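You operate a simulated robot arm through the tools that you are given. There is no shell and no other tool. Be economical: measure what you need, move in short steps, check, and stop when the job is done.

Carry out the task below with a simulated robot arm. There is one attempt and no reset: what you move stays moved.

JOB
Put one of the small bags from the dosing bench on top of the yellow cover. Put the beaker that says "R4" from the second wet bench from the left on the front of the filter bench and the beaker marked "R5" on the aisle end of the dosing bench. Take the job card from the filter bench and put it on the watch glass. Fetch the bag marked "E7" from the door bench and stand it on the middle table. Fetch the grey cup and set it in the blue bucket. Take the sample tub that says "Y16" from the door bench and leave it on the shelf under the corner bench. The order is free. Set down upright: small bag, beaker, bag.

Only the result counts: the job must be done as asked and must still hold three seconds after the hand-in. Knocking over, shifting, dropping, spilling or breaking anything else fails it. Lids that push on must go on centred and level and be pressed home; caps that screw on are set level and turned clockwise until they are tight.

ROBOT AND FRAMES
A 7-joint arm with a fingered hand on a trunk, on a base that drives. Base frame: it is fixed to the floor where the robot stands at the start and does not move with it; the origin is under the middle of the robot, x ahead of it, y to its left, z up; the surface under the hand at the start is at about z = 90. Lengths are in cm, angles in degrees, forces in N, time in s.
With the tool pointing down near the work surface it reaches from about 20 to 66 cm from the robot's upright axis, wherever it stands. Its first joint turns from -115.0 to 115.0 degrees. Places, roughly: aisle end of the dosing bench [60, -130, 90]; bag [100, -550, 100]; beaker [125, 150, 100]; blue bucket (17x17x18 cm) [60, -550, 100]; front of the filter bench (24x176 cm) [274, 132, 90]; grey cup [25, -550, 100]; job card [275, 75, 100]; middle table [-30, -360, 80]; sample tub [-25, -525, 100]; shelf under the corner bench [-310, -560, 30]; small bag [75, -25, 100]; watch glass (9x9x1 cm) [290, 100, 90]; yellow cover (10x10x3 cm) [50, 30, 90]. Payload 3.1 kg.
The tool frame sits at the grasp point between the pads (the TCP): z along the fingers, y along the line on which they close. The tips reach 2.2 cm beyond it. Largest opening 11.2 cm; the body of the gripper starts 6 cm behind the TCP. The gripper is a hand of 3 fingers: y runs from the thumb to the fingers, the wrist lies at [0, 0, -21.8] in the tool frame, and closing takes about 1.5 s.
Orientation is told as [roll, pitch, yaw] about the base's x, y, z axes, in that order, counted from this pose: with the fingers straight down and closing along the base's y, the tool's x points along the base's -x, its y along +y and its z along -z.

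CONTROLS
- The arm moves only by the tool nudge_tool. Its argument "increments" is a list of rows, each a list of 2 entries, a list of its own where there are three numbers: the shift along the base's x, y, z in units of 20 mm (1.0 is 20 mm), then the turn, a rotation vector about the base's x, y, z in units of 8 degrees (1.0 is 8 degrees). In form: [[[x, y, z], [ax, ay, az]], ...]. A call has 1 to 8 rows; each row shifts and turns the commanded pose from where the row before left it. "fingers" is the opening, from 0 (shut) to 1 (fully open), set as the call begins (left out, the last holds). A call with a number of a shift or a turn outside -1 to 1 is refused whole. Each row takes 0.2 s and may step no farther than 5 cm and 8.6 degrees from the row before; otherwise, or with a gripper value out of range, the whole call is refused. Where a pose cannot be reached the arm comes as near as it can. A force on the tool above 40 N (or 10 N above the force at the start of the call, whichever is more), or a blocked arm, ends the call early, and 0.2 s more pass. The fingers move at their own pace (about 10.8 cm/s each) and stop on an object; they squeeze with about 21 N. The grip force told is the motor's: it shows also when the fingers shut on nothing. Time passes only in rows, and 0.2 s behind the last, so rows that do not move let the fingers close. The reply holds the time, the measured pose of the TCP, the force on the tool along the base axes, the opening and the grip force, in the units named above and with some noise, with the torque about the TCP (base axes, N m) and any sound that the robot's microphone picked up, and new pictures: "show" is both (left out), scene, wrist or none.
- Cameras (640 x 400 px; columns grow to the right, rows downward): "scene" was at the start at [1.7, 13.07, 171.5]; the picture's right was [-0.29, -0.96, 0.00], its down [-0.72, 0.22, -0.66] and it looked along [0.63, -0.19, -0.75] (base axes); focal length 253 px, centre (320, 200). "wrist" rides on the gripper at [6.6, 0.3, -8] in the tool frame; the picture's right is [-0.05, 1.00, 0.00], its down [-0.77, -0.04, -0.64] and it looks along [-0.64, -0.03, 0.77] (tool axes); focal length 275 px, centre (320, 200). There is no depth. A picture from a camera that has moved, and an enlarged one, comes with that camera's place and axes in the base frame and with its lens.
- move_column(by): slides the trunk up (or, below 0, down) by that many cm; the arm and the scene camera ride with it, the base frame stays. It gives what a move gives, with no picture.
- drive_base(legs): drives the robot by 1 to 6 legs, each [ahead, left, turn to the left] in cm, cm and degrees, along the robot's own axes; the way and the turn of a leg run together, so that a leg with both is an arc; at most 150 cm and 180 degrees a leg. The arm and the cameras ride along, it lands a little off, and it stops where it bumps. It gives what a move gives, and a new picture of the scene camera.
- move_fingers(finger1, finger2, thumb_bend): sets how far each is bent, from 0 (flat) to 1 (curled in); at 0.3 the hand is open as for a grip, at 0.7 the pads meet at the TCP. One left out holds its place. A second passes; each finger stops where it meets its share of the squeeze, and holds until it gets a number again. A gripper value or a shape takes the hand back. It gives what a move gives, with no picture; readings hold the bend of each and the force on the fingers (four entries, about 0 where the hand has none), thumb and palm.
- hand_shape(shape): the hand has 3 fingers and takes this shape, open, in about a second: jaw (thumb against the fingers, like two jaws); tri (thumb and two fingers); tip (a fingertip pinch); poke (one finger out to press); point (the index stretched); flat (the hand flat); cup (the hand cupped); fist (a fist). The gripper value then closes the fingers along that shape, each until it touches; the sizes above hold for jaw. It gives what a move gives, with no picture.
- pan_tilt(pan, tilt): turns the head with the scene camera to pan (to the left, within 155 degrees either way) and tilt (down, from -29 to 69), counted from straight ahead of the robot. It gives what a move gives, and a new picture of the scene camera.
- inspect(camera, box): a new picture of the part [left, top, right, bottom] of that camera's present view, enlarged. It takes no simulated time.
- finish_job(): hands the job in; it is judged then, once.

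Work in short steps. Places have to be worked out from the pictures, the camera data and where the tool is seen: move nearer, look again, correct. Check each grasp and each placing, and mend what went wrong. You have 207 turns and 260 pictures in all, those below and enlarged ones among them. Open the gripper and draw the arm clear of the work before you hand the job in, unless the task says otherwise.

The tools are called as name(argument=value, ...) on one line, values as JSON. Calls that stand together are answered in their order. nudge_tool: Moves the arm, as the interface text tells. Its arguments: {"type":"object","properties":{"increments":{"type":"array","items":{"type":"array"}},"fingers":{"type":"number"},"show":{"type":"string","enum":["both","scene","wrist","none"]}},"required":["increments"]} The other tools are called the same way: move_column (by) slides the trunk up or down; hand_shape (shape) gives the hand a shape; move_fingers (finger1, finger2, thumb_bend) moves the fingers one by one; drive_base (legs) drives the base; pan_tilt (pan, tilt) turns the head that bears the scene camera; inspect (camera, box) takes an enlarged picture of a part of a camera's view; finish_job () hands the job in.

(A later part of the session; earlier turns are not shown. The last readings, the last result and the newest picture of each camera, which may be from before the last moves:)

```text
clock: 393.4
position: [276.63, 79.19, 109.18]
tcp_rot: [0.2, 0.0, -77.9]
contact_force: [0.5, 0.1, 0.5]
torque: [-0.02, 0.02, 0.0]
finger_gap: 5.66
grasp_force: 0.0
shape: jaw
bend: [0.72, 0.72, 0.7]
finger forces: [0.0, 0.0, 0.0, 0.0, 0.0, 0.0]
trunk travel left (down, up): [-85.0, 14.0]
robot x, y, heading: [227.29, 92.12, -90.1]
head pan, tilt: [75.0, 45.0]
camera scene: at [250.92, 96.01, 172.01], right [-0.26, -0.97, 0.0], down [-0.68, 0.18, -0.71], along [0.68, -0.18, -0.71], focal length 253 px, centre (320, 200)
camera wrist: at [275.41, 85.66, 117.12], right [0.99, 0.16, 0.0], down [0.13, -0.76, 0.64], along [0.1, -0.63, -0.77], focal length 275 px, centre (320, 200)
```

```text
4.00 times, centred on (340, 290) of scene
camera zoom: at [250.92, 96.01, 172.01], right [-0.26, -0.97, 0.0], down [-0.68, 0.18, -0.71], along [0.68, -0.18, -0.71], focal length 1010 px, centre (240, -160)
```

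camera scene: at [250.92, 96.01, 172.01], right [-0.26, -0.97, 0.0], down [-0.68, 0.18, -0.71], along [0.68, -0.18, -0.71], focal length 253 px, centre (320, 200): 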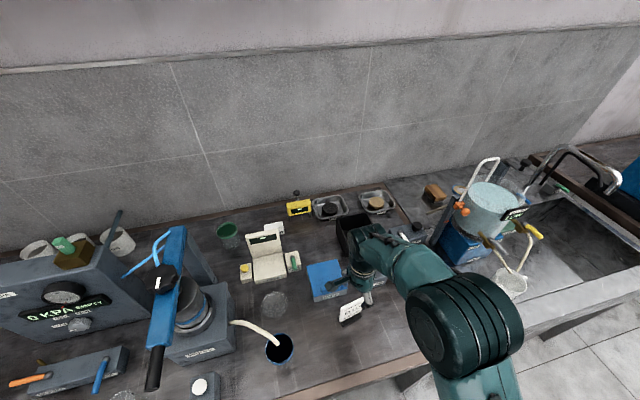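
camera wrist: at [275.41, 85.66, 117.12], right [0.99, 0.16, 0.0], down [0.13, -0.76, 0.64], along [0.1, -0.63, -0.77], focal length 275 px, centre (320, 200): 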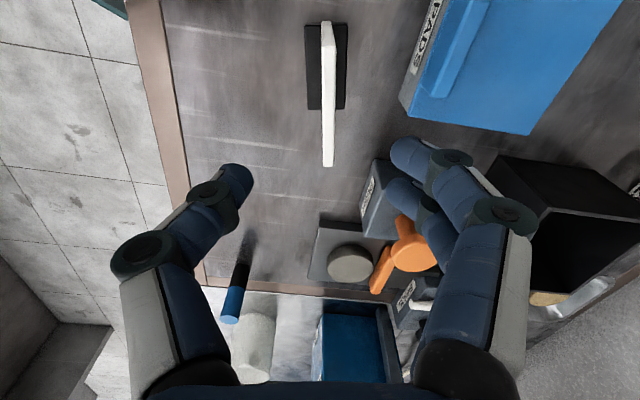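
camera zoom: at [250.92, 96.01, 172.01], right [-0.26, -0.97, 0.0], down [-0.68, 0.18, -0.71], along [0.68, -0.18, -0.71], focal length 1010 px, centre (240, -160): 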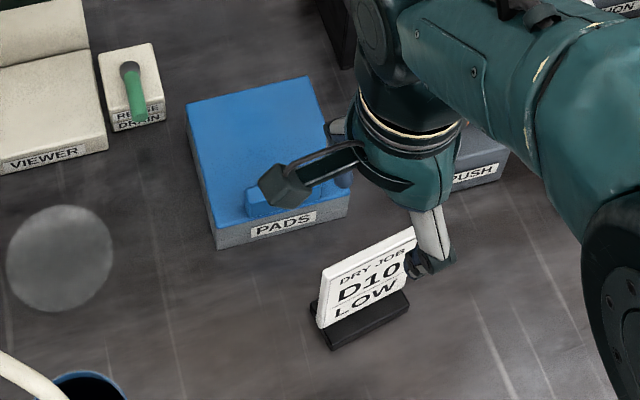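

Alignment checks out. Descend to z ≈ 97.3 and close on the card.

nudge_tool(increments=[[[0.1, 0, -1], [0, 0, 0]], [[0, 0, -1], [0, 0, 0]], [[0, 0, -1], [0, 0, 0]], [[0, 0, -1], [0, 0, 0]], [[0, 0, -1], [0, 0, 0]], [[0, 0, -0.9], [0, 0, 0]]], show="wrist")

nudge_tool(increments=[[[0, 0, 0], [0, 0, 0]], [[0, 0, 0], [0, 0, 0]], [[0, 0, 0], [0, 0, 0]], [[0, 0, 0], [0, 0, 0]], [[0, 0, 0], [0, 0, 0]], [[0, 0, 0], [0, 0, 0]]], fingers=0, show="wrist")

```text
clock: 394.8
position: [276.92, 79.24, 97.38]
tcp_rot: [0.0, -0.1, -77.9]
contact_force: [-0.7, -0.1, 0.1]
torque: [0.02, -0.01, -0.01]
finger_gap: 5.67
grasp_force: 0.0
shape: jaw
bend: [0.72, 0.72, 0.7]
finger forces: [0.0, 0.0, 0.0, 0.0, 0.0, 0.0]
trunk travel left (down, up): [-85.0, 14.0]
robot x, y, heading: [227.08, 92.04, -90.1]
head pan, tilt: [75.0, 45.0]
camera wrist: at [275.63, 85.71, 105.35], right [0.99, 0.16, 0.0], down [0.13, -0.76, 0.64], along [0.1, -0.63, -0.77], focal length 275 px, centre (320, 200)
```

wrist: 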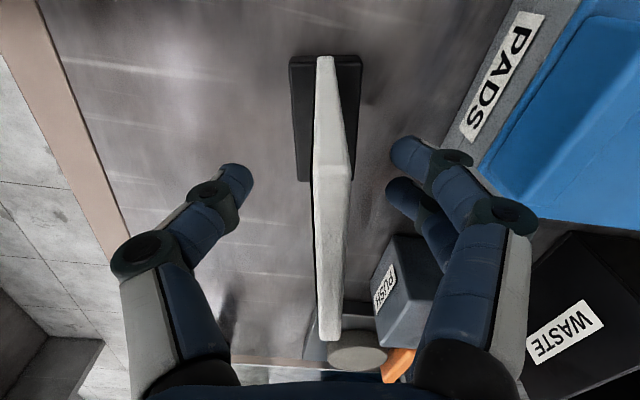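

```text
clock: 396.2
position: [276.72, 79.14, 97.47]
tcp_rot: [0.0, -0.2, -77.9]
contact_force: [0.1, 0.5, 0.3]
torque: [-0.03, -0.02, 0.01]
finger_gap: 0.27
grasp_force: 20.9
shape: jaw
bend: [0.71, 0.7, 0.7]
finger forces: [9.1, 9.5, 0.1, 0.1, 18.7, 0.1]
trunk travel left (down, up): [-85.0, 14.0]
robot x, y, heading: [227.41, 91.88, -90.1]
head pan, tilt: [75.0, 45.0]
camera wrist: at [275.6, 85.71, 105.39], right [0.99, 0.16, 0.0], down [0.13, -0.76, 0.64], along [0.1, -0.63, -0.77], focal length 275 px, centre (320, 200)
```

wrist: 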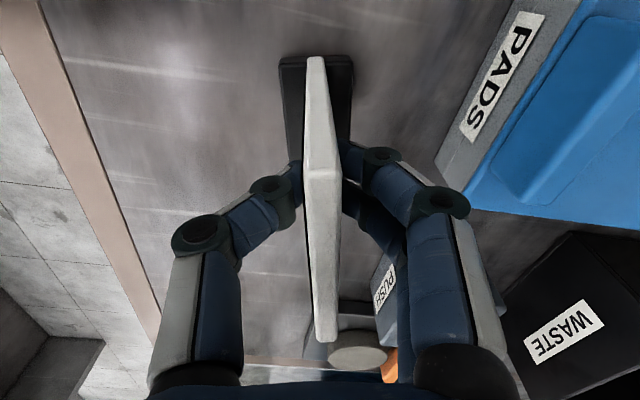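

Card gripped. Lift and carry to the watch glass at ≈ [287.2, 101.6].

nudge_tool(increments=[[[0, 0, 1], [0, 0, 0]], [[0, 0, 1], [0, 0, 0]], [[0, 0, 1], [0, 0, 0]], [[0, 0, 1], [0, 0, 0]], [[0, 0, 1], [0, 0, 0]], [[0, 0, 1], [0, 0, 0]], [[0, 0, 1], [0, 0, 0]], [[0, 1, 0], [0, 0, 0]]], show="none")

nudge_tool(increments=[[[0.5, 1, 0], [0, 0, 0]], [[0.5, 1, 0], [0, 0, 0]], [[0.5, 1, 0], [0, 0, 0]], [[0.5, 1, 0], [0, 0, 0]], [[0.5, 1, 0], [0, 0, 0]], [[0.5, 1, 0], [0, 0, 0]], [[0.6, 1, 0], [0, 0, 0]], [[0.6, 1, 0], [0, 0, 0]]])

inspect(camera="scene", box=[220, 230, 380, 330])

```text
clock: 398.0
position: [276.86, 81.44, 111.51]
tcp_rot: [-0.1, 0.0, -77.9]
contact_force: [-0.1, 0.9, -0.6]
torque: [-0.01, 0.03, 0.01]
finger_gap: 0.29
grasp_force: 21.5
shape: jaw
bend: [0.71, 0.7, 0.7]
finger forces: [9.3, 9.5, 0.0, 0.0, 18.8, 0.0]
trunk travel left (down, up): [-85.0, 14.0]
robot x, y, heading: [227.47, 91.85, -90.0]
head pan, tilt: [75.0, 45.0]
```

```text
clock: 399.8
position: [285.27, 97.55, 111.55]
tcp_rot: [-0.1, -0.3, -77.9]
contact_force: [-0.3, 0.0, -2.2]
torque: [0.0, 0.01, -0.01]
finger_gap: 0.23
grasp_force: 20.6
shape: jaw
bend: [0.71, 0.7, 0.7]
finger forces: [9.3, 9.5, 0.1, 0.1, 18.8, 0.0]
trunk travel left (down, up): [-85.0, 14.0]
robot x, y, heading: [227.44, 92.27, -90.1]
head pan, tilt: [75.0, 45.0]
camera scene: at [250.99, 96.24, 171.99], right [-0.26, -0.97, 0.0], down [-0.68, 0.18, -0.71], along [0.68, -0.18, -0.71], focal length 253 px, centre (320, 200)
camera wrist: at [284.04, 104.02, 119.44], right [0.99, 0.16, 0.0], down [0.13, -0.76, 0.64], along [0.1, -0.63, -0.77], focal length 275 px, centre (320, 200)
```

scene: 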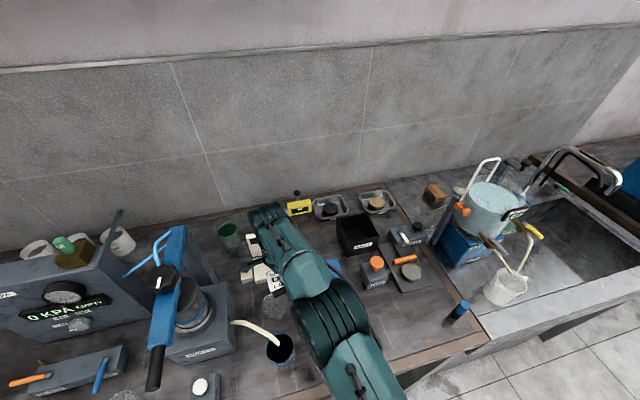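
wrist: 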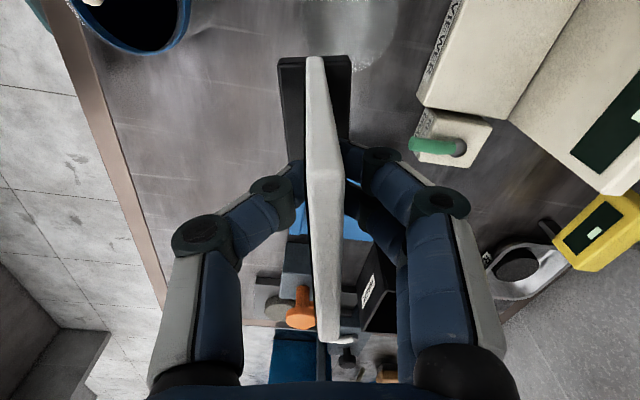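

```text
4.00 times, centred on (300, 280) of scene
camera zoom: at [250.99, 96.24, 171.99], right [-0.26, -0.97, 0.0], down [-0.68, 0.18, -0.71], along [0.68, -0.18, -0.71], focal length 1010 px, centre (400, -120)
```

zoom: 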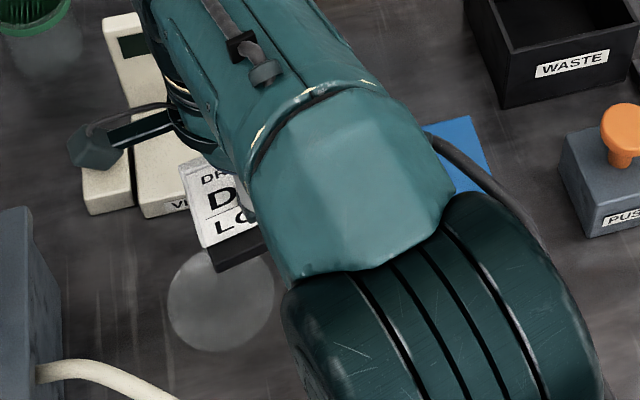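

Glass centre [286.9, 101.6]. Move over it and lower to just above.

nudge_tool(increments=[[[0.4, 1, 0], [0, 0, 0]], [[0.4, 1, 0], [0, 0, 0]], [[0, 0, -1], [0, 0, 0]], [[0, 0, -1], [0, 0, 0]], [[0, 0, -1], [0, 0, 0]], [[0, 0, -1], [0, 0, 0]], [[0, 0, -1], [0, 0, 0]]])

inspect(camera="scene", box=[220, 230, 380, 330])

```text
clock: 401.4
position: [286.17, 101.3, 101.59]
tcp_rot: [0.1, -0.1, -77.9]
contact_force: [-1.1, -1.1, -0.8]
torque: [0.03, 0.04, -0.01]
finger_gap: 0.24
grasp_force: 20.6
shape: jaw
bend: [0.71, 0.7, 0.7]
finger forces: [9.2, 9.5, 0.0, 0.0, 18.6, 0.1]
out of reach, approached as far as the arm can: row 2
trunk travel left (down, up): [-85.0, 14.0]
robot x, y, heading: [227.38, 92.13, -89.9]
head pan, tilt: [75.0, 45.0]
camera scene: at [250.91, 96.11, 172.01], right [-0.26, -0.97, 0.0], down [-0.68, 0.18, -0.71], along [0.68, -0.18, -0.71], focal length 253 px, centre (320, 200)
camera wrist: at [284.97, 107.79, 109.44], right [0.99, 0.16, 0.0], down [0.13, -0.76, 0.64], along [0.1, -0.63, -0.77], focal length 275 px, centre (320, 200)
```

scene: 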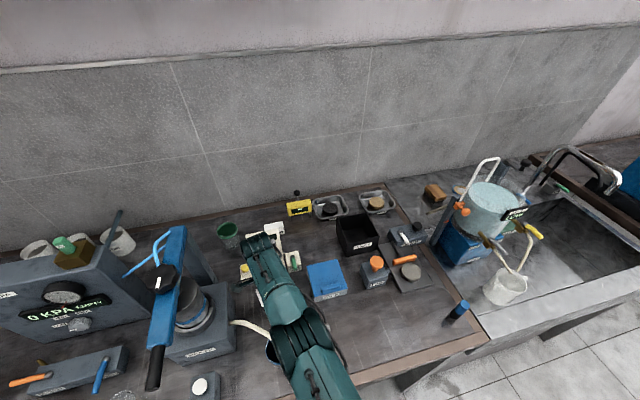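
wrist: 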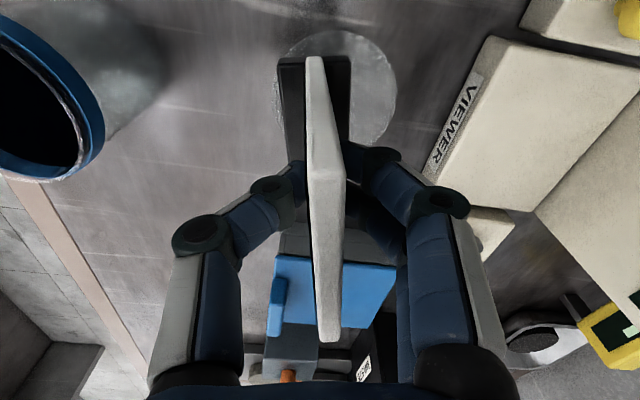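

```text
4.00 times, centred on (300, 280) of scene
camera zoom: at [250.91, 96.11, 172.01], right [-0.26, -0.97, 0.0], down [-0.68, 0.18, -0.71], along [0.68, -0.18, -0.71], focal length 1010 px, centre (400, -120)
```

zoom: 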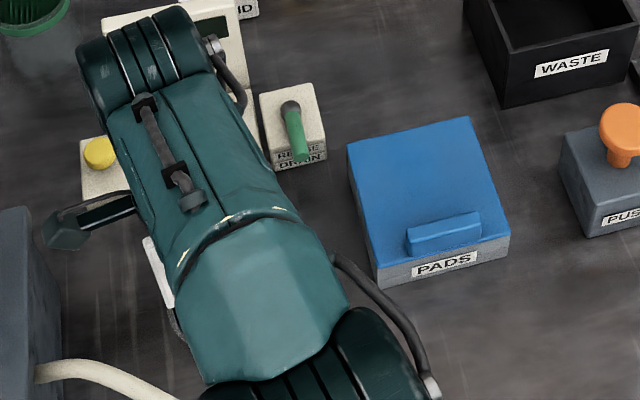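

The foot needs +1.6 cm in x and -1.2 cm in y; being at the arm's limit, I shift the base by that.

drive_base(legs=[[1.2, 1.7, 0]])

nudge_tool(increments=[[[0, 0, -0.5], [0, 0, 0]]], show="wrist")

```text
clock: 402.1
position: [287.66, 100.15, 101.59]
tcp_rot: [0.1, -0.2, -77.8]
contact_force: [0.4, -0.5, -1.1]
torque: [-0.01, -0.02, 0.01]
finger_gap: 0.25
grasp_force: 20.4
shape: jaw
bend: [0.71, 0.7, 0.7]
finger forces: [9.2, 9.5, 0.0, 0.0, 18.5, 0.0]
trunk travel left (down, up): [-85.0, 14.0]
robot x, y, heading: [228.98, 90.76, -90.1]
head pan, tilt: [75.0, 45.0]
camera scene: at [252.31, 94.98, 172.04], right [-0.26, -0.97, 0.0], down [-0.68, 0.18, -0.71], along [0.68, -0.18, -0.71], focal length 253 px, centre (320, 200)
```

scene: 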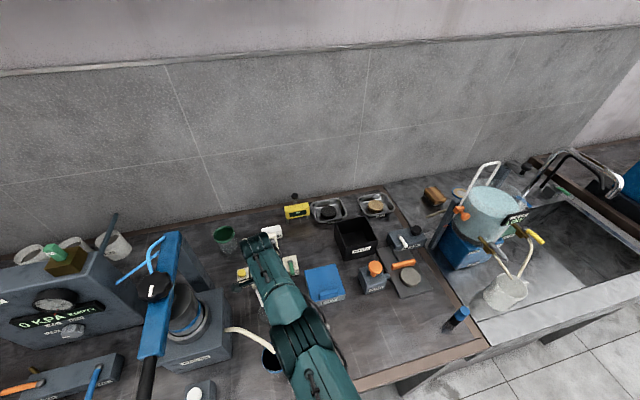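

```text
clock: 402.6
position: [287.47, 100.16, 100.49]
tcp_rot: [-0.1, -0.1, -77.9]
contact_force: [0.4, -0.3, -1.0]
torque: [0.01, -0.03, 0.01]
finger_gap: 0.26
grasp_force: 20.7
shape: jaw
bend: [0.71, 0.7, 0.7]
finger forces: [9.2, 9.6, 0.0, 0.0, 18.6, 0.0]
trunk travel left (down, up): [-85.0, 14.0]
robot x, y, heading: [229.0, 90.72, -90.2]
head pan, tilt: [75.0, 45.0]
camera wrist: at [286.42, 106.55, 108.53], right [0.99, 0.16, 0.0], down [0.13, -0.76, 0.64], along [0.1, -0.63, -0.77], focal length 275 px, centre (320, 200)
```

wrist: 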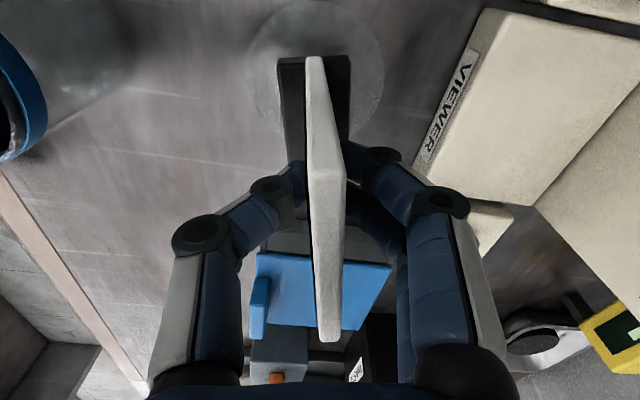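

Now centred. Lower to contact.

nudge_tool(increments=[[[0, 0, -0.5], [0, 0, 0]], [[0, 0, -0.3], [0, 0, 0]], [[0, 0, -0.2], [0, 0, 0]], [[0, 0, -0.15], [0, 0, 0]], [[0, 0, -0.15], [0, 0, 0]], [[0, 0, 0], [0, 0, 0]]], show="none")

```text
clock: 403.9
position: [287.39, 99.87, 98.41]
tcp_rot: [-0.1, -0.1, -77.9]
contact_force: [0.2, -0.8, -0.1]
torque: [-0.03, -0.04, 0.03]
finger_gap: 0.27
grasp_force: 20.5
shape: jaw
bend: [0.71, 0.7, 0.7]
finger forces: [9.2, 9.5, 0.0, 0.1, 18.5, 0.1]
out of reach, approached as far as the arm can: row 3
trunk travel left (down, up): [-85.0, 14.0]
robot x, y, heading: [229.33, 90.91, -90.2]
head pan, tilt: [75.0, 45.0]
```

nudge_tool(increments=[[[0, 0, -0.1], [0, 0, 0]], [[0, 0, -0.1], [0, 0, 0]], [[0, 0, 0], [0, 0, 0]]], show="none")

```text
clock: 404.8
position: [287.12, 99.89, 98.13]
tcp_rot: [0.1, -0.1, -77.9]
contact_force: [-1.4, -0.4, 6.3]
torque: [-0.02, -0.01, -0.01]
finger_gap: 0.28
grasp_force: 21.1
shape: jaw
bend: [0.71, 0.7, 0.7]
finger forces: [10.2, 10.5, 0.1, 0.0, 22.2, 0.0]
trunk travel left (down, up): [-85.0, 14.0]
robot x, y, heading: [229.27, 90.78, -89.8]
head pan, tilt: [75.0, 45.0]
```

Contact on the glass (6 N). Open slightly and rise straight.

nudge_tool(increments=[[[0, 0, 0], [0, 0, 0]], [[0, 0, 0], [0, 0, 0]], [[0, 0, 0], [0, 0, 0]], [[0, 0, 0], [0, 0, 0]], [[0, 0, 0.5], [0, 0, 0]], [[0, 0, 1], [0, 0, 0]], [[-0.05, 0, 1], [0, 0, 0]], [[-0.1, 0, 1], [0, 0, 0]]], fingers=0.35, show="wrist")

```text
clock: 406.6
position: [287.02, 100.16, 104.98]
tcp_rot: [-0.2, 0.0, -78.0]
contact_force: [0.0, 0.0, 0.0]
torque: [-0.02, 0.0, 0.02]
finger_gap: 3.88
grasp_force: 0.1
shape: jaw
bend: [0.74, 0.74, 0.7]
finger forces: [0.0, 0.0, 0.0, 0.1, 0.0, 0.0]
trunk travel left (down, up): [-85.0, 14.0]
robot x, y, heading: [229.15, 90.88, -90.0]
head pan, tilt: [75.0, 45.0]
camera wrist: at [285.83, 106.5, 113.0], right [0.99, 0.16, 0.0], down [0.13, -0.76, 0.64], along [0.1, -0.63, -0.77], focal length 275 px, centre (320, 200)
```

wrist: 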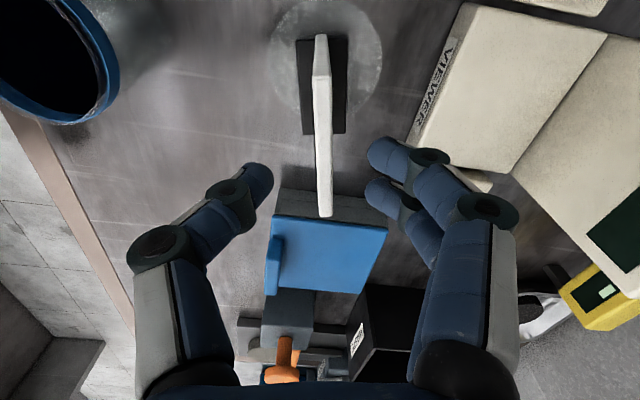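

inspect(camera="wrist", box=[240, 0, 420, 150])

```text
2.67 times, centred on (330, 75) of wrist
camera zoom: at [285.83, 106.5, 113.0], right [0.99, 0.16, 0.0], down [0.13, -0.76, 0.64], along [0.1, -0.63, -0.77], focal length 734 px, centre (293, 533)
```

zoom: 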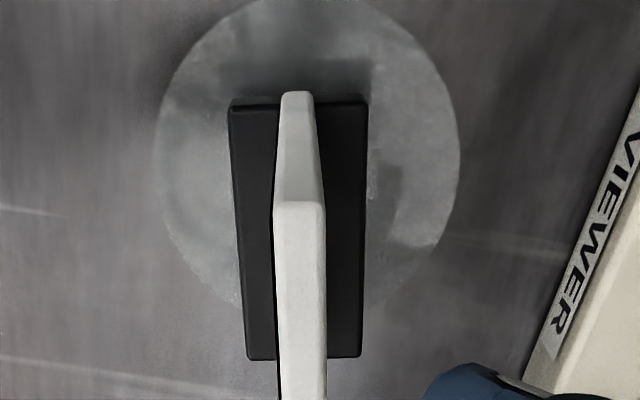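

The foot overhangs the glass by about 1.4 cm at one end. I regrasp and shift it +1.9 cm in y for a safe seat.

nudge_tool(increments=[[[0.05, 0, -1], [0, 0, 0]], [[0.05, 0, -1], [0, 0, 0]], [[0, 0, -1], [0, 0, 0]], [[0, 0, -0.2], [0, 0, 0]]], show="none")

nudge_tool(increments=[[[0, 0, 0], [0, 0, 0]], [[0, 0, 0], [0, 0, 0]], [[0, 0, 0], [0, 0, 0]], [[0, 0, 0], [0, 0, 0]], [[0, 0, 0], [0, 0, 0]], [[0, 0, 1], [0, 0, 0]]], fingers=0, show="none")

drive_base(legs=[[-1.9, 0, 0]])

nudge_tool(increments=[[[0, 0, 0], [0, 0, 0]]], show="wrist")

```text
clock: 407.6
position: [287.56, 100.04, 98.48]
tcp_rot: [0.0, 0.0, -77.9]
contact_force: [0.4, -0.5, 0.6]
torque: [0.0, 0.01, -0.02]
finger_gap: 3.88
grasp_force: 0.1
shape: jaw
bend: [0.74, 0.74, 0.7]
finger forces: [0.0, 0.0, 0.1, 0.0, 0.0, 0.1]
trunk travel left (down, up): [-85.0, 14.0]
robot x, y, heading: [229.04, 90.9, -90.2]
head pan, tilt: [75.0, 45.0]
```

```text
clock: 408.9
position: [287.46, 100.14, 100.4]
tcp_rot: [0.0, -0.1, -77.9]
contact_force: [0.2, -0.3, -1.2]
torque: [-0.01, -0.01, 0.01]
finger_gap: 0.25
grasp_force: 21.3
shape: jaw
bend: [0.71, 0.71, 0.7]
finger forces: [9.4, 9.2, 0.1, 0.0, 18.7, 0.0]
trunk travel left (down, up): [-85.0, 14.0]
robot x, y, heading: [229.39, 90.69, -90.0]
head pan, tilt: [75.0, 45.0]
```

```text
clock: 409.7
position: [287.46, 101.69, 100.28]
tcp_rot: [-0.1, 0.0, -78.0]
contact_force: [0.4, -0.1, -0.9]
torque: [0.05, -0.01, -0.06]
finger_gap: 0.25
grasp_force: 21.0
shape: jaw
bend: [0.71, 0.71, 0.7]
finger forces: [9.4, 9.4, 0.0, 0.0, 18.6, 0.1]
trunk travel left (down, up): [-85.0, 14.0]
robot x, y, heading: [229.24, 92.73, -89.7]
head pan, tilt: [75.0, 45.0]
camera scene: at [252.55, 96.41, 172.02], right [-0.26, -0.97, 0.0], down [-0.68, 0.19, -0.71], along [0.68, -0.18, -0.71], focal length 253 px, centre (320, 200)
```

scene: 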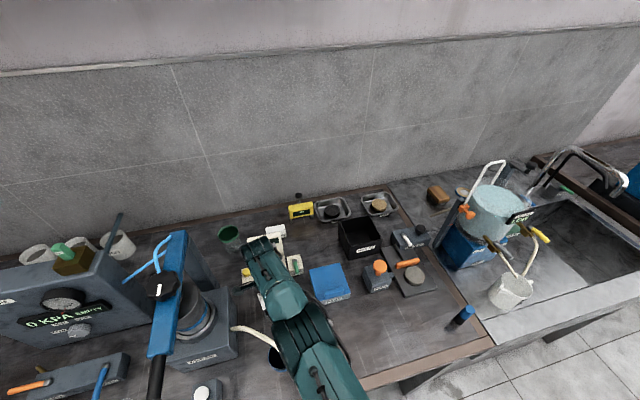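

```text
clock: 410.1
position: [287.45, 101.73, 100.26]
tcp_rot: [-0.1, -0.1, -78.1]
contact_force: [0.1, 0.3, -2.1]
torque: [0.0, -0.01, 0.0]
finger_gap: 0.27
grasp_force: 20.7
shape: jaw
bend: [0.71, 0.71, 0.7]
finger forces: [9.4, 9.3, 0.0, 0.0, 18.7, 0.0]
trunk travel left (down, up): [-85.0, 14.0]
robot x, y, heading: [228.95, 92.49, -90.0]
head pan, tilt: [75.0, 45.0]
camera wrist: at [286.29, 108.19, 108.23], right [0.99, 0.16, 0.0], down [0.13, -0.76, 0.64], along [0.1, -0.63, -0.77], focal length 275 px, centre (320, 200)
```

wrist: 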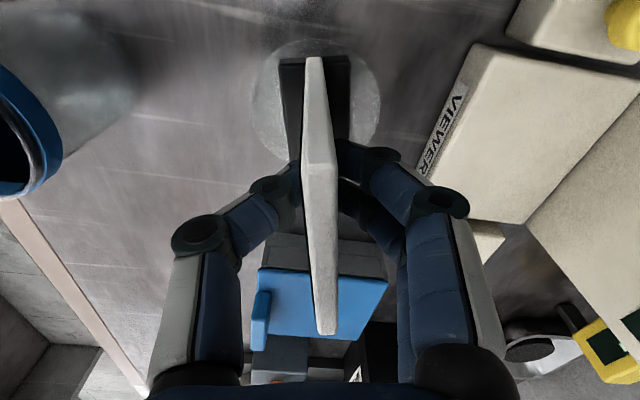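

nudge_tool(increments=[[[0, 0, -0.6], [0, 0, 0]], [[0, 0, -0.25], [0, 0, 0]], [[0, 0, -0.15], [0, 0, 0]], [[0, 0, -0.1], [0, 0, 0]], [[0, 0, 0], [0, 0, 0]]], show="none")

```text
clock: 411.3
position: [287.22, 101.93, 98.36]
tcp_rot: [0.3, -0.2, -77.9]
contact_force: [1.4, -0.2, 15.6]
torque: [-0.01, -0.05, 0.01]
finger_gap: 0.33
grasp_force: 20.5
shape: jaw
bend: [0.71, 0.71, 0.71]
finger forces: [12.5, 12.5, 0.0, 0.1, 23.6, 0.0]
trunk travel left (down, up): [-85.0, 14.0]
robot x, y, heading: [229.07, 92.74, -90.1]
head pan, tilt: [75.0, 45.0]
```

nudge_tool(increments=[[[0, 0, 0.1], [0, 0, 0]], [[0, 0, 0], [0, 0, 0]]], show="none")

nudge_tool(increments=[[[0, 0, 0], [0, 0, 0]], [[0, 0, 0], [0, 0, 0]], [[0, 0, 0], [0, 0, 0]], [[0, 0, 0], [0, 0, 0]], [[0, 0, 0.5], [0, 0, 0]], [[0, 0, 1], [0, 0, 0]], [[-0.05, 0, 1], [0, 0, 0]], [[-0.1, 0, 1], [0, 0, 0]]], fingers=0.35, show="none")

inspect(camera="wrist", box=[240, 0, 420, 150])

```text
clock: 411.9
position: [287.27, 101.78, 98.33]
tcp_rot: [-0.1, -0.1, -77.9]
contact_force: [0.1, 0.2, 7.1]
torque: [-0.03, -0.02, -0.02]
finger_gap: 0.3
grasp_force: 21.5
shape: jaw
bend: [0.71, 0.71, 0.71]
finger forces: [11.5, 11.6, 0.0, 0.1, 23.0, 0.0]
trunk travel left (down, up): [-85.0, 14.0]
robot x, y, heading: [229.28, 93.04, -90.2]
head pan, tilt: [75.0, 45.0]
```

```text
clock: 413.7
position: [287.1, 101.58, 105.48]
tcp_rot: [0.0, 0.0, -78.0]
contact_force: [-0.6, 0.5, -0.5]
torque: [0.01, -0.04, 0.0]
finger_gap: 3.88
grasp_force: 0.0
shape: jaw
bend: [0.74, 0.74, 0.7]
finger forces: [0.0, 0.1, 0.0, 0.1, 0.0, 0.1]
trunk travel left (down, up): [-85.0, 14.0]
robot x, y, heading: [229.33, 93.23, -89.9]
head pan, tilt: [75.0, 45.0]
```

```text
2.67 times, centred on (330, 75) of wrist
camera zoom: at [285.99, 108.12, 113.38], right [0.99, 0.16, 0.0], down [0.13, -0.76, 0.64], along [0.1, -0.63, -0.77], focal length 734 px, centre (293, 533)
```

zoom: 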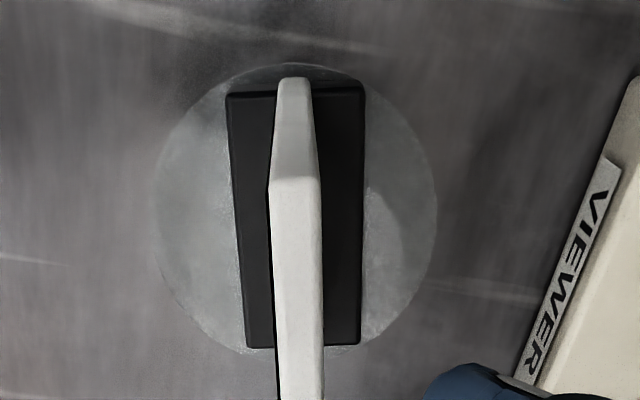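

The card is centred on the watch glass. Next R5: rise, retract, drive back and turn round as before.

nudge_tool(increments=[[[-0.2, 0, 1], [0, 0, -0.5]], [[-0.5, 0, 1], [0, 0, -0.5]], [[-1, 0, 1], [0, 0, -0.5]], [[-1, 0, 1], [0, 0, 0]], [[-1, 0, 1], [0, 0, 0]], [[-1, 0, 1], [0, 0, 0]], [[-1, 0, 1], [0, 0, 0]], [[-1, 0, 1], [0, 0, 0]]], fingers=1, show="none")

nudge_tool(increments=[[[-1, 0, 1], [0, 0, 0]], [[-1, 0, 0], [0, 0, 0]], [[-1, 0, 0], [0, 0, 0]], [[-1, 0, 0], [0, 0, 0]], [[-1, 0, 0], [0, 0, 0]], [[-0.5, 0, 0], [0, 0, 0]]], show="none")

drive_base(legs=[[0, -32, 0], [-70, 0, 0], [0, 0, 180]])

```text
clock: 415.5
position: [273.88, 101.93, 121.49]
tcp_rot: [0.0, -0.1, -89.8]
contact_force: [0.2, 0.5, 0.0]
torque: [0.03, 0.07, -0.02]
finger_gap: 11.2
grasp_force: 0.1
shape: jaw
bend: [0.3, 0.3, 0.3]
finger forces: [0.0, 0.0, 0.0, 0.1, 0.1, 0.1]
trunk travel left (down, up): [-85.0, 14.0]
robot x, y, heading: [229.19, 92.83, -90.2]
head pan, tilt: [75.0, 45.0]
```

```text
clock: 416.9
position: [262.64, 101.88, 123.28]
tcp_rot: [0.0, -0.1, -90.0]
contact_force: [0.0, -0.3, -0.4]
torque: [0.01, -0.01, 0.02]
finger_gap: 11.19
grasp_force: 0.1
shape: jaw
bend: [0.3, 0.3, 0.3]
finger forces: [0.1, 0.0, 0.0, 0.1, 0.1, 0.0]
trunk travel left (down, up): [-85.0, 14.0]
robot x, y, heading: [229.47, 92.59, -90.1]
head pan, tilt: [75.0, 45.0]
```

```text
clock: 429.9
position: [164.36, 150.84, 123.27]
tcp_rot: [-0.1, -0.1, 94.0]
contact_force: [0.6, -0.3, -0.1]
torque: [0.03, 0.01, 0.03]
finger_gap: 11.21
grasp_force: 0.1
shape: jaw
bend: [0.3, 0.3, 0.3]
finger forces: [0.1, 0.0, 0.1, 0.0, 0.1, 0.0]
trunk travel left (down, up): [-85.0, 14.0]
robot x, y, heading: [197.46, 162.47, 93.6]
head pan, tilt: [75.0, 45.0]
camera scene: at [174.69, 156.84, 172.02], right [0.19, 0.98, 0.0], down [0.69, -0.14, -0.71], along [-0.69, 0.14, -0.71], focal length 253 px, centre (320, 200)
```

scene: 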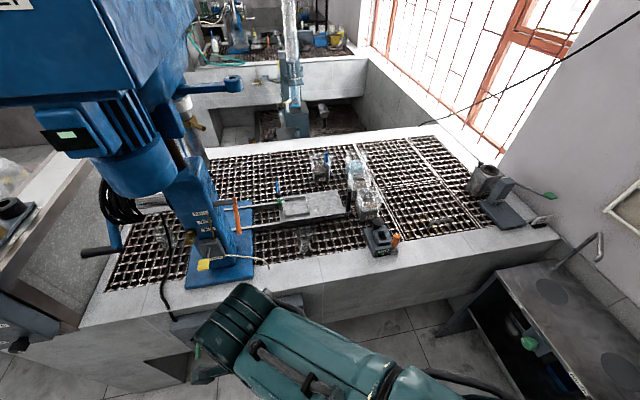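

nudge_tool(increments=[[[0, 1, 0], [0, 0, -0.3]], [[0, 1, 0], [0, 0, -0.2]], [[0, 1, 0], [0, 0, 0]], [[0, 1, 0], [0, 0, 0]], [[0, 1, 0], [0, 0, 0]], [[0, 1, 0], [0, 0, 0]]], show="none")

drive_base(legs=[[0, 0, -3.6], [2, 19, 0]])

nudge_tool(increments=[[[-1, 0, 0], [0, 0, 0]], [[-1, 0, 0], [0, 0, 0]], [[-1, 0, 0], [0, 0, 0]], [[-1, 0, 0], [0, 0, 0]], [[-1, -0.5, 0], [0, 0, 0]], [[-1, -0.5, 0], [0, 0, 0]], [[-1, -0.5, 0], [0, 0, 0]], [[-1, -0.5, 0], [0, 0, 0]]])

```text
clock: 431.3
position: [164.44, 162.99, 123.47]
tcp_rot: [0.0, 0.0, 90.0]
contact_force: [0.9, -0.2, -1.0]
torque: [0.0, 0.02, 0.01]
finger_gap: 11.18
grasp_force: 0.1
shape: jaw
bend: [0.3, 0.3, 0.3]
finger forces: [0.0, 0.0, 0.0, 0.0, 0.0, 0.1]
trunk travel left (down, up): [-85.0, 14.0]
robot x, y, heading: [197.48, 162.53, 93.9]
head pan, tilt: [75.0, 45.0]
```

```text
clock: 433.3
position: [145.33, 167.08, 123.38]
tcp_rot: [0.0, 0.0, 86.1]
contact_force: [-0.1, 0.9, 0.1]
torque: [-0.06, 0.0, 0.0]
finger_gap: 11.22
grasp_force: 0.0
shape: jaw
bend: [0.3, 0.3, 0.3]
finger forces: [0.0, 0.0, 0.0, 0.0, 0.0, 0.1]
trunk travel left (down, up): [-85.0, 14.0]
robot x, y, heading: [178.42, 164.36, 90.0]
head pan, tilt: [75.0, 45.0]
camera scene: at [155.22, 160.41, 172.01], right [0.26, 0.97, 0.0], down [0.68, -0.18, -0.71], along [-0.68, 0.18, -0.71], focal length 253 px, centre (320, 200)
```

scene: 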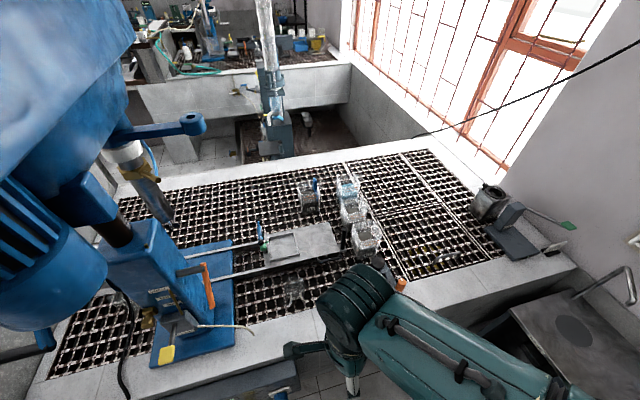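

```text
clock: 435.1
position: [129.16, 163.02, 123.49]
tcp_rot: [-0.1, -0.2, 86.1]
contact_force: [-1.3, 0.2, -0.2]
torque: [-0.01, -0.02, -0.01]
finger_gap: 11.19
grasp_force: 0.1
shape: jaw
bend: [0.3, 0.3, 0.3]
finger forces: [0.1, 0.0, 0.0, 0.0, 0.0, 0.0]
trunk travel left (down, up): [-85.0, 14.0]
robot x, y, heading: [178.28, 164.21, 90.0]
head pan, tilt: [75.0, 45.0]
camera scene: at [155.07, 160.25, 171.99], right [0.26, 0.97, 0.0], down [0.68, -0.18, -0.71], along [-0.68, 0.18, -0.71], focal length 253 px, centre (320, 200)
camera wrist: at [128.33, 156.3, 131.41], right [-0.99, 0.11, 0.0], down [0.09, 0.77, 0.64], along [0.07, 0.63, -0.77], focal length 275 px, centre (320, 200)
```

scene: 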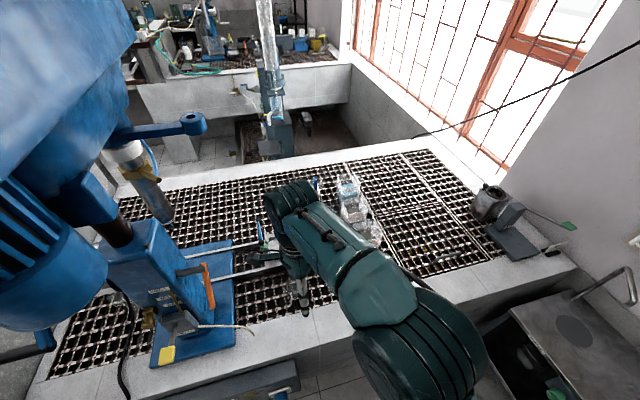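
wrist: 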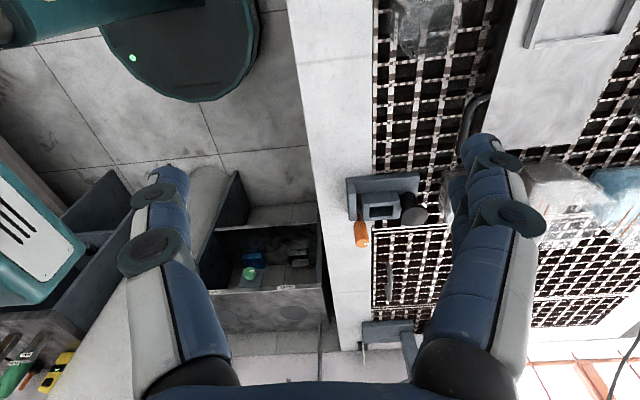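

nudge_tool(increments=[[[-1, -0.5, 0], [0, 0, 0.25]], [[-1, -0.5, 0], [0, 0, 0.25]], [[-1, -0.5, 0], [0, 0, 0]], [[-1, -0.5, 0], [0, 0, 0]]], show="none")

inspect(camera="wrist", box=[240, 0, 480, 150])

```text
clock: 436.1
position: [122.38, 159.65, 123.38]
tcp_rot: [0.0, -0.1, 90.1]
contact_force: [-0.5, -0.2, -0.6]
torque: [0.0, 0.01, -0.02]
finger_gap: 11.18
grasp_force: 0.0
shape: jaw
bend: [0.3, 0.3, 0.3]
finger forces: [0.0, 0.0, 0.0, 0.0, 0.0, 0.1]
out of reach, approached as far as the arm can: row 4
trunk travel left (down, up): [-85.0, 14.0]
robot x, y, heading: [178.18, 164.03, 89.9]
head pan, tilt: [75.0, 45.0]
```

```text
2.67 times, centred on (360, 75) of wrist
camera zoom: at [121.93, 152.88, 131.4], right [-1.0, 0.05, 0.0], down [0.03, 0.77, 0.64], along [0.03, 0.64, -0.77], focal length 734 px, centre (213, 533)
```

zoom: 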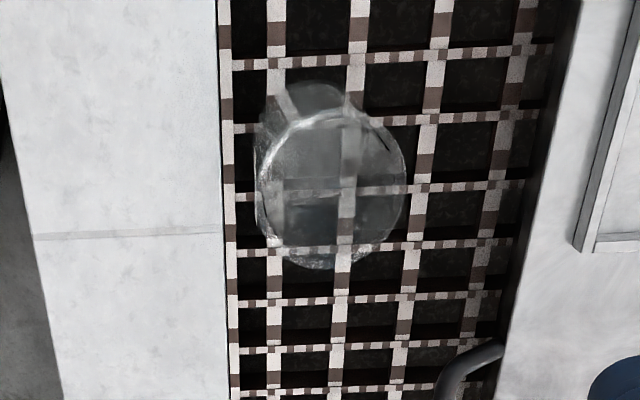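

R5's centre ≈ [117.5, 161.5]. I bring the base 4 cm nearer, and move over it while descending.

drive_base(legs=[[0, 4.5, 0]])

nudge_tool(increments=[[[0, 0.5, -1], [0, 0, 0]], [[0, 0.4, -1], [0, 0, 0]], [[0, 0, -1], [0, 0, 0]], [[0, 0, -1], [0, 0, 0]], [[0, 0, -1], [0, 0, 0]]], show="wrist")

inspect(camera="scene", box=[200, 210, 380, 330])

```text
clock: 437.0
position: [118.01, 159.54, 123.54]
tcp_rot: [0.0, -0.2, 90.3]
contact_force: [-0.8, -0.7, -0.6]
torque: [0.0, 0.0, 0.0]
finger_gap: 11.16
grasp_force: 0.1
shape: jaw
bend: [0.3, 0.3, 0.3]
finger forces: [0.0, 0.0, 0.0, 0.0, 0.0, 0.1]
trunk travel left (down, up): [-85.0, 14.0]
robot x, y, heading: [173.73, 164.18, 89.8]
head pan, tilt: [75.0, 45.0]
camera scene: at [150.74, 160.32, 172.03], right [0.26, 0.97, 0.0], down [0.68, -0.18, -0.71], along [-0.68, 0.18, -0.71], focal length 253 px, centre (320, 200)
```

scene: 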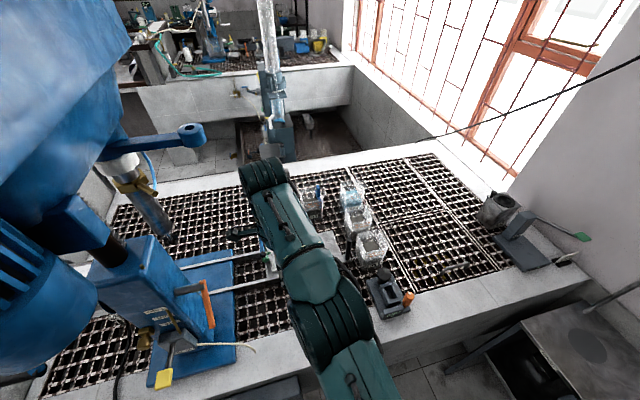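

```text
clock: 438.2
position: [117.79, 161.65, 113.56]
tcp_rot: [-0.1, -0.1, 90.2]
contact_force: [0.4, 0.0, 0.0]
torque: [0.02, 0.0, 0.05]
finger_gap: 11.21
grasp_force: 0.0
shape: jaw
bend: [0.3, 0.3, 0.3]
finger forces: [0.0, 0.0, 0.0, 0.1, 0.1, 0.0]
trunk travel left (down, up): [-85.0, 14.0]
robot x, y, heading: [173.88, 164.61, 89.8]
head pan, tilt: [75.0, 45.0]
camera wrist: at [117.37, 154.89, 121.33], right [-1.0, 0.04, 0.0], down [0.03, 0.77, 0.64], along [0.03, 0.64, -0.77], focal length 275 px, centre (320, 200)
```

wrist: 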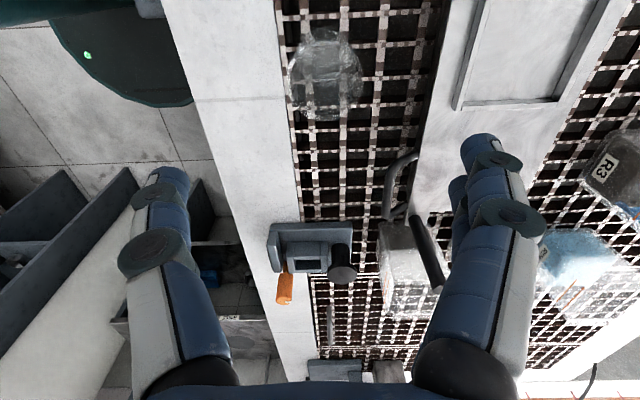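

```text
3.33 times, centred on (290, 270) of scene
camera zoom: at [150.55, 160.35, 172.0], right [0.26, 0.97, 0.0], down [0.68, -0.18, -0.71], along [-0.68, 0.18, -0.71], focal length 842 px, centre (420, -33)
```

zoom: 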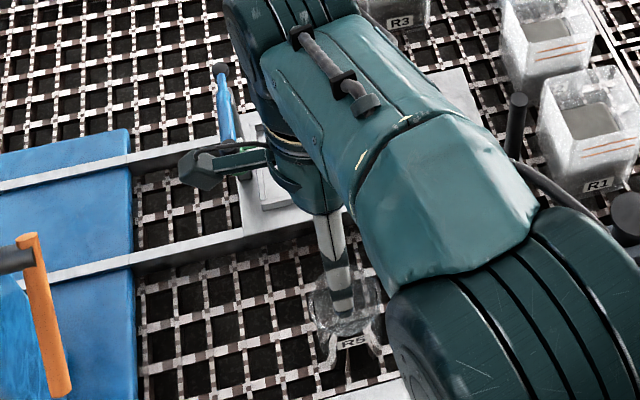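

Aligned within millimetres. Descend to z = 96 and close.

nudge_tool(increments=[[[-0.1, -0.15, -1], [0, 0, 0]], [[0, 0, -1], [0, 0, 0]], [[0, 0, -1], [0, 0, 0]], [[0, 0, -1], [0, 0, 0]], [[0, 0, -1], [0, 0, 0]], [[0, 0, -1], [0, 0, 0]], [[0, 0, -1], [0, 0, 0]], [[0, 0, -1], [0, 0, 0]]], show="wrist")

nudge_tool(increments=[[[0, 0, -0.7], [0, 0, 0]], [[0, 0, 0], [0, 0, 0]]], show="none")

nudge_tool(increments=[[[0, 0, 0], [0, 0, 0]], [[0, 0, 0], [0, 0, 0]], [[0, 0, 0], [0, 0, 0]], [[0, 0, 0], [0, 0, 0]], [[0, 0, 0], [0, 0, 0]], [[0, 0, 0], [0, 0, 0]], [[0, 0, 0], [0, 0, 0]]], fingers=0.3, show="wrist")

```text
clock: 440.0
position: [117.59, 160.91, 97.46]
tcp_rot: [-0.2, 0.0, 90.2]
contact_force: [0.1, 0.0, -0.6]
torque: [0.02, -0.01, 0.0]
finger_gap: 11.18
grasp_force: 0.1
shape: jaw
bend: [0.3, 0.3, 0.3]
finger forces: [0.1, 0.0, 0.1, 0.0, 0.0, 0.0]
trunk travel left (down, up): [-85.0, 14.0]
robot x, y, heading: [173.47, 164.32, 89.9]
head pan, tilt: [75.0, 45.0]
camera wrist: at [117.12, 154.18, 105.32], right [-1.0, 0.04, 0.0], down [0.03, 0.77, 0.64], along [0.03, 0.64, -0.77], focal length 275 px, centre (320, 200)
```

wrist: 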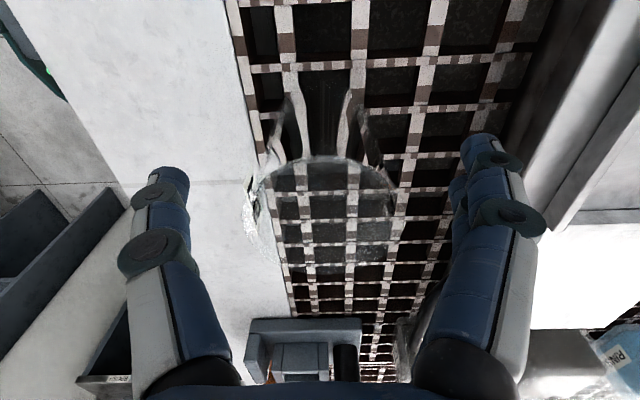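

```text
clock: 440.6
position: [117.72, 161.06, 96.14]
tcp_rot: [0.0, -0.1, 90.2]
contact_force: [0.3, 0.7, 0.4]
torque: [-0.03, 0.01, 0.0]
finger_gap: 11.18
grasp_force: 0.0
shape: jaw
bend: [0.3, 0.3, 0.3]
finger forces: [0.0, 0.0, 0.0, 0.1, 0.1, 0.0]
trunk travel left (down, up): [-85.0, 14.0]
robot x, y, heading: [173.61, 164.27, 89.9]
head pan, tilt: [75.0, 45.0]
```

```text
clock: 442.2
position: [117.62, 160.93, 96.05]
tcp_rot: [-0.1, -0.2, 90.2]
contact_force: [0.0, -0.2, -1.3]
torque: [0.0, -0.01, 0.04]
finger_gap: 4.63
grasp_force: 21.4
shape: jaw
bend: [0.74, 0.73, 0.7]
finger forces: [7.0, 10.2, 0.0, 0.0, 18.9, 0.1]
trunk travel left (down, up): [-85.0, 14.0]
robot x, y, heading: [173.61, 164.49, 90.0]
head pan, tilt: [75.0, 45.0]
camera wrist: at [117.21, 154.28, 103.99], right [-1.0, 0.04, 0.0], down [0.03, 0.77, 0.64], along [0.03, 0.64, -0.77], focal length 275 px, centre (320, 200)
```

wrist: 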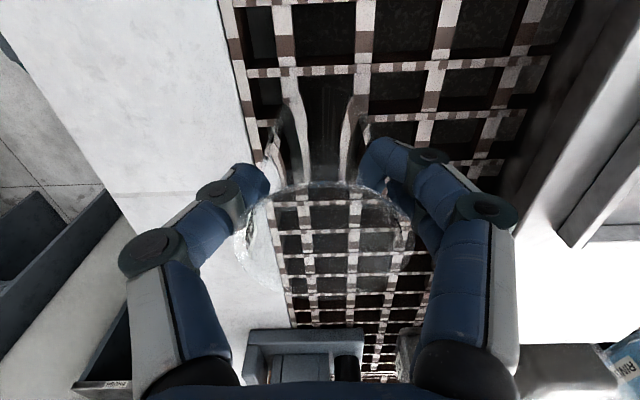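

R5 is gripped. Lift and retract.

nudge_tool(increments=[[[0, 0, 1], [0, 0, 0]], [[0, 0, 1], [0, 0, 0]], [[0, 0, 1], [0, 0, 0]], [[0, 0, 1], [0, 0, 0]], [[0, 0, 1], [0, 0, 0]], [[0, 0, 1], [0, 0, 0]], [[0, 0, 1], [0, 0, 0]], [[0, 0, 1], [0, 0, 0]]], show="wrist")

nudge_tool(increments=[[[0.5, 0, 1], [0, 0, 0]], [[1, 0, 1], [0, 0, 0]], [[1, 0, 1], [0, 0, 0]], [[1, 0, 1], [0, 0, 0]], [[1, 0, 1], [0, 0, 0]], [[1, 0, 1], [0, 0, 0]], [[1, 0, 0], [0, 0, 0]], [[1, 0, 0], [0, 0, 0]]], show="none")

nudge_tool(increments=[[[1, 0, 0], [0, 0, 0]], [[1, 0, 0], [0, 0, 0]], [[1, 0, 0], [0, 0, 0]], [[1, 0, 0], [0, 0, 0]]], show="none")

drive_base(legs=[[0, -19, 0], [-140, 0, 0], [-140, 0, 0]])

```text
clock: 444.0
position: [117.73, 161.15, 112.16]
tcp_rot: [-0.2, -0.3, 90.3]
contact_force: [0.0, -0.4, -0.5]
torque: [0.0, 0.0, 0.0]
finger_gap: 4.62
grasp_force: 21.2
shape: jaw
bend: [0.74, 0.73, 0.7]
finger forces: [7.0, 10.2, 0.0, 0.0, 19.0, 0.0]
trunk travel left (down, up): [-85.0, 14.0]
robot x, y, heading: [173.59, 164.19, 89.8]
head pan, tilt: [75.0, 45.0]
camera wrist: at [117.33, 154.45, 119.94], right [-1.0, 0.04, 0.0], down [0.03, 0.77, 0.64], along [0.03, 0.64, -0.77], focal length 275 px, centre (320, 200)
```

wrist: 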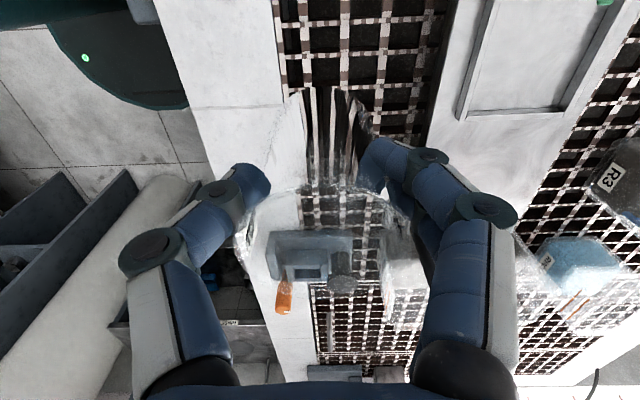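

```text
clock: 445.8
position: [132.75, 161.23, 124.36]
tcp_rot: [0.1, -0.1, 90.1]
contact_force: [0.2, 0.0, -1.2]
torque: [-0.02, -0.03, 0.01]
finger_gap: 4.55
grasp_force: 21.1
shape: jaw
bend: [0.74, 0.73, 0.7]
finger forces: [7.1, 10.2, 0.1, 0.0, 18.9, 0.0]
trunk travel left (down, up): [-85.0, 14.0]
robot x, y, heading: [174.02, 164.09, 90.1]
head pan, tilt: [75.0, 45.0]
```

```text
clock: 446.8
position: [140.79, 161.43, 124.29]
tcp_rot: [0.0, 0.0, 90.1]
contact_force: [0.2, -0.4, -1.0]
torque: [0.02, -0.02, -0.03]
finger_gap: 4.58
grasp_force: 20.9
shape: jaw
bend: [0.74, 0.73, 0.7]
finger forces: [7.2, 10.3, 0.0, 0.0, 18.9, 0.1]
trunk travel left (down, up): [-85.0, 14.0]
robot x, y, heading: [173.61, 164.08, 90.1]
head pan, tilt: [75.0, 45.0]
```

```text
clock: 461.5
position: [158.73, -118.73, 124.16]
tcp_rot: [0.0, -0.1, 90.8]
contact_force: [0.7, 0.4, -0.3]
torque: [-0.02, 0.02, -0.01]
finger_gap: 4.59
grasp_force: 20.8
shape: jaw
bend: [0.74, 0.73, 0.7]
finger forces: [7.2, 10.5, 0.0, 0.0, 18.9, 0.0]
trunk travel left (down, up): [-85.0, 14.0]
robot x, y, heading: [191.66, -115.71, 90.8]
head pan, tilt: [75.0, 45.0]
camera scene: at [168.59, -119.59, 172.01], right [0.25, 0.97, 0.0], down [0.69, -0.18, -0.71], along [-0.68, 0.18, -0.71], focal length 253 px, centre (320, 200)
```

scene: 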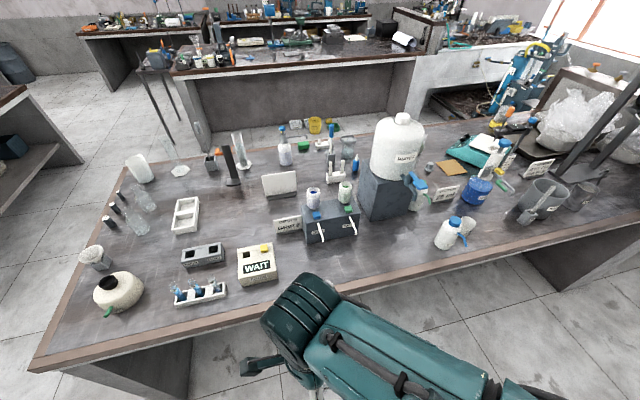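

inspect(camera="scene", box=[40, 120, 320, 320])

```text
2.00 times, centred on (180, 220) of scene
camera zoom: at [168.59, -119.59, 172.01], right [0.25, 0.97, 0.0], down [0.69, -0.18, -0.71], along [-0.68, 0.18, -0.71], focal length 505 px, centre (600, 160)
```

zoom: 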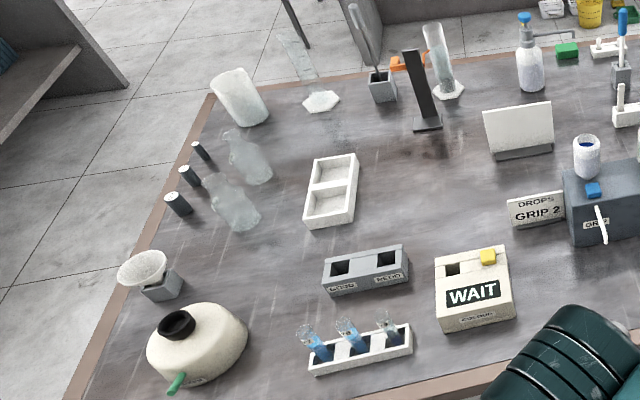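

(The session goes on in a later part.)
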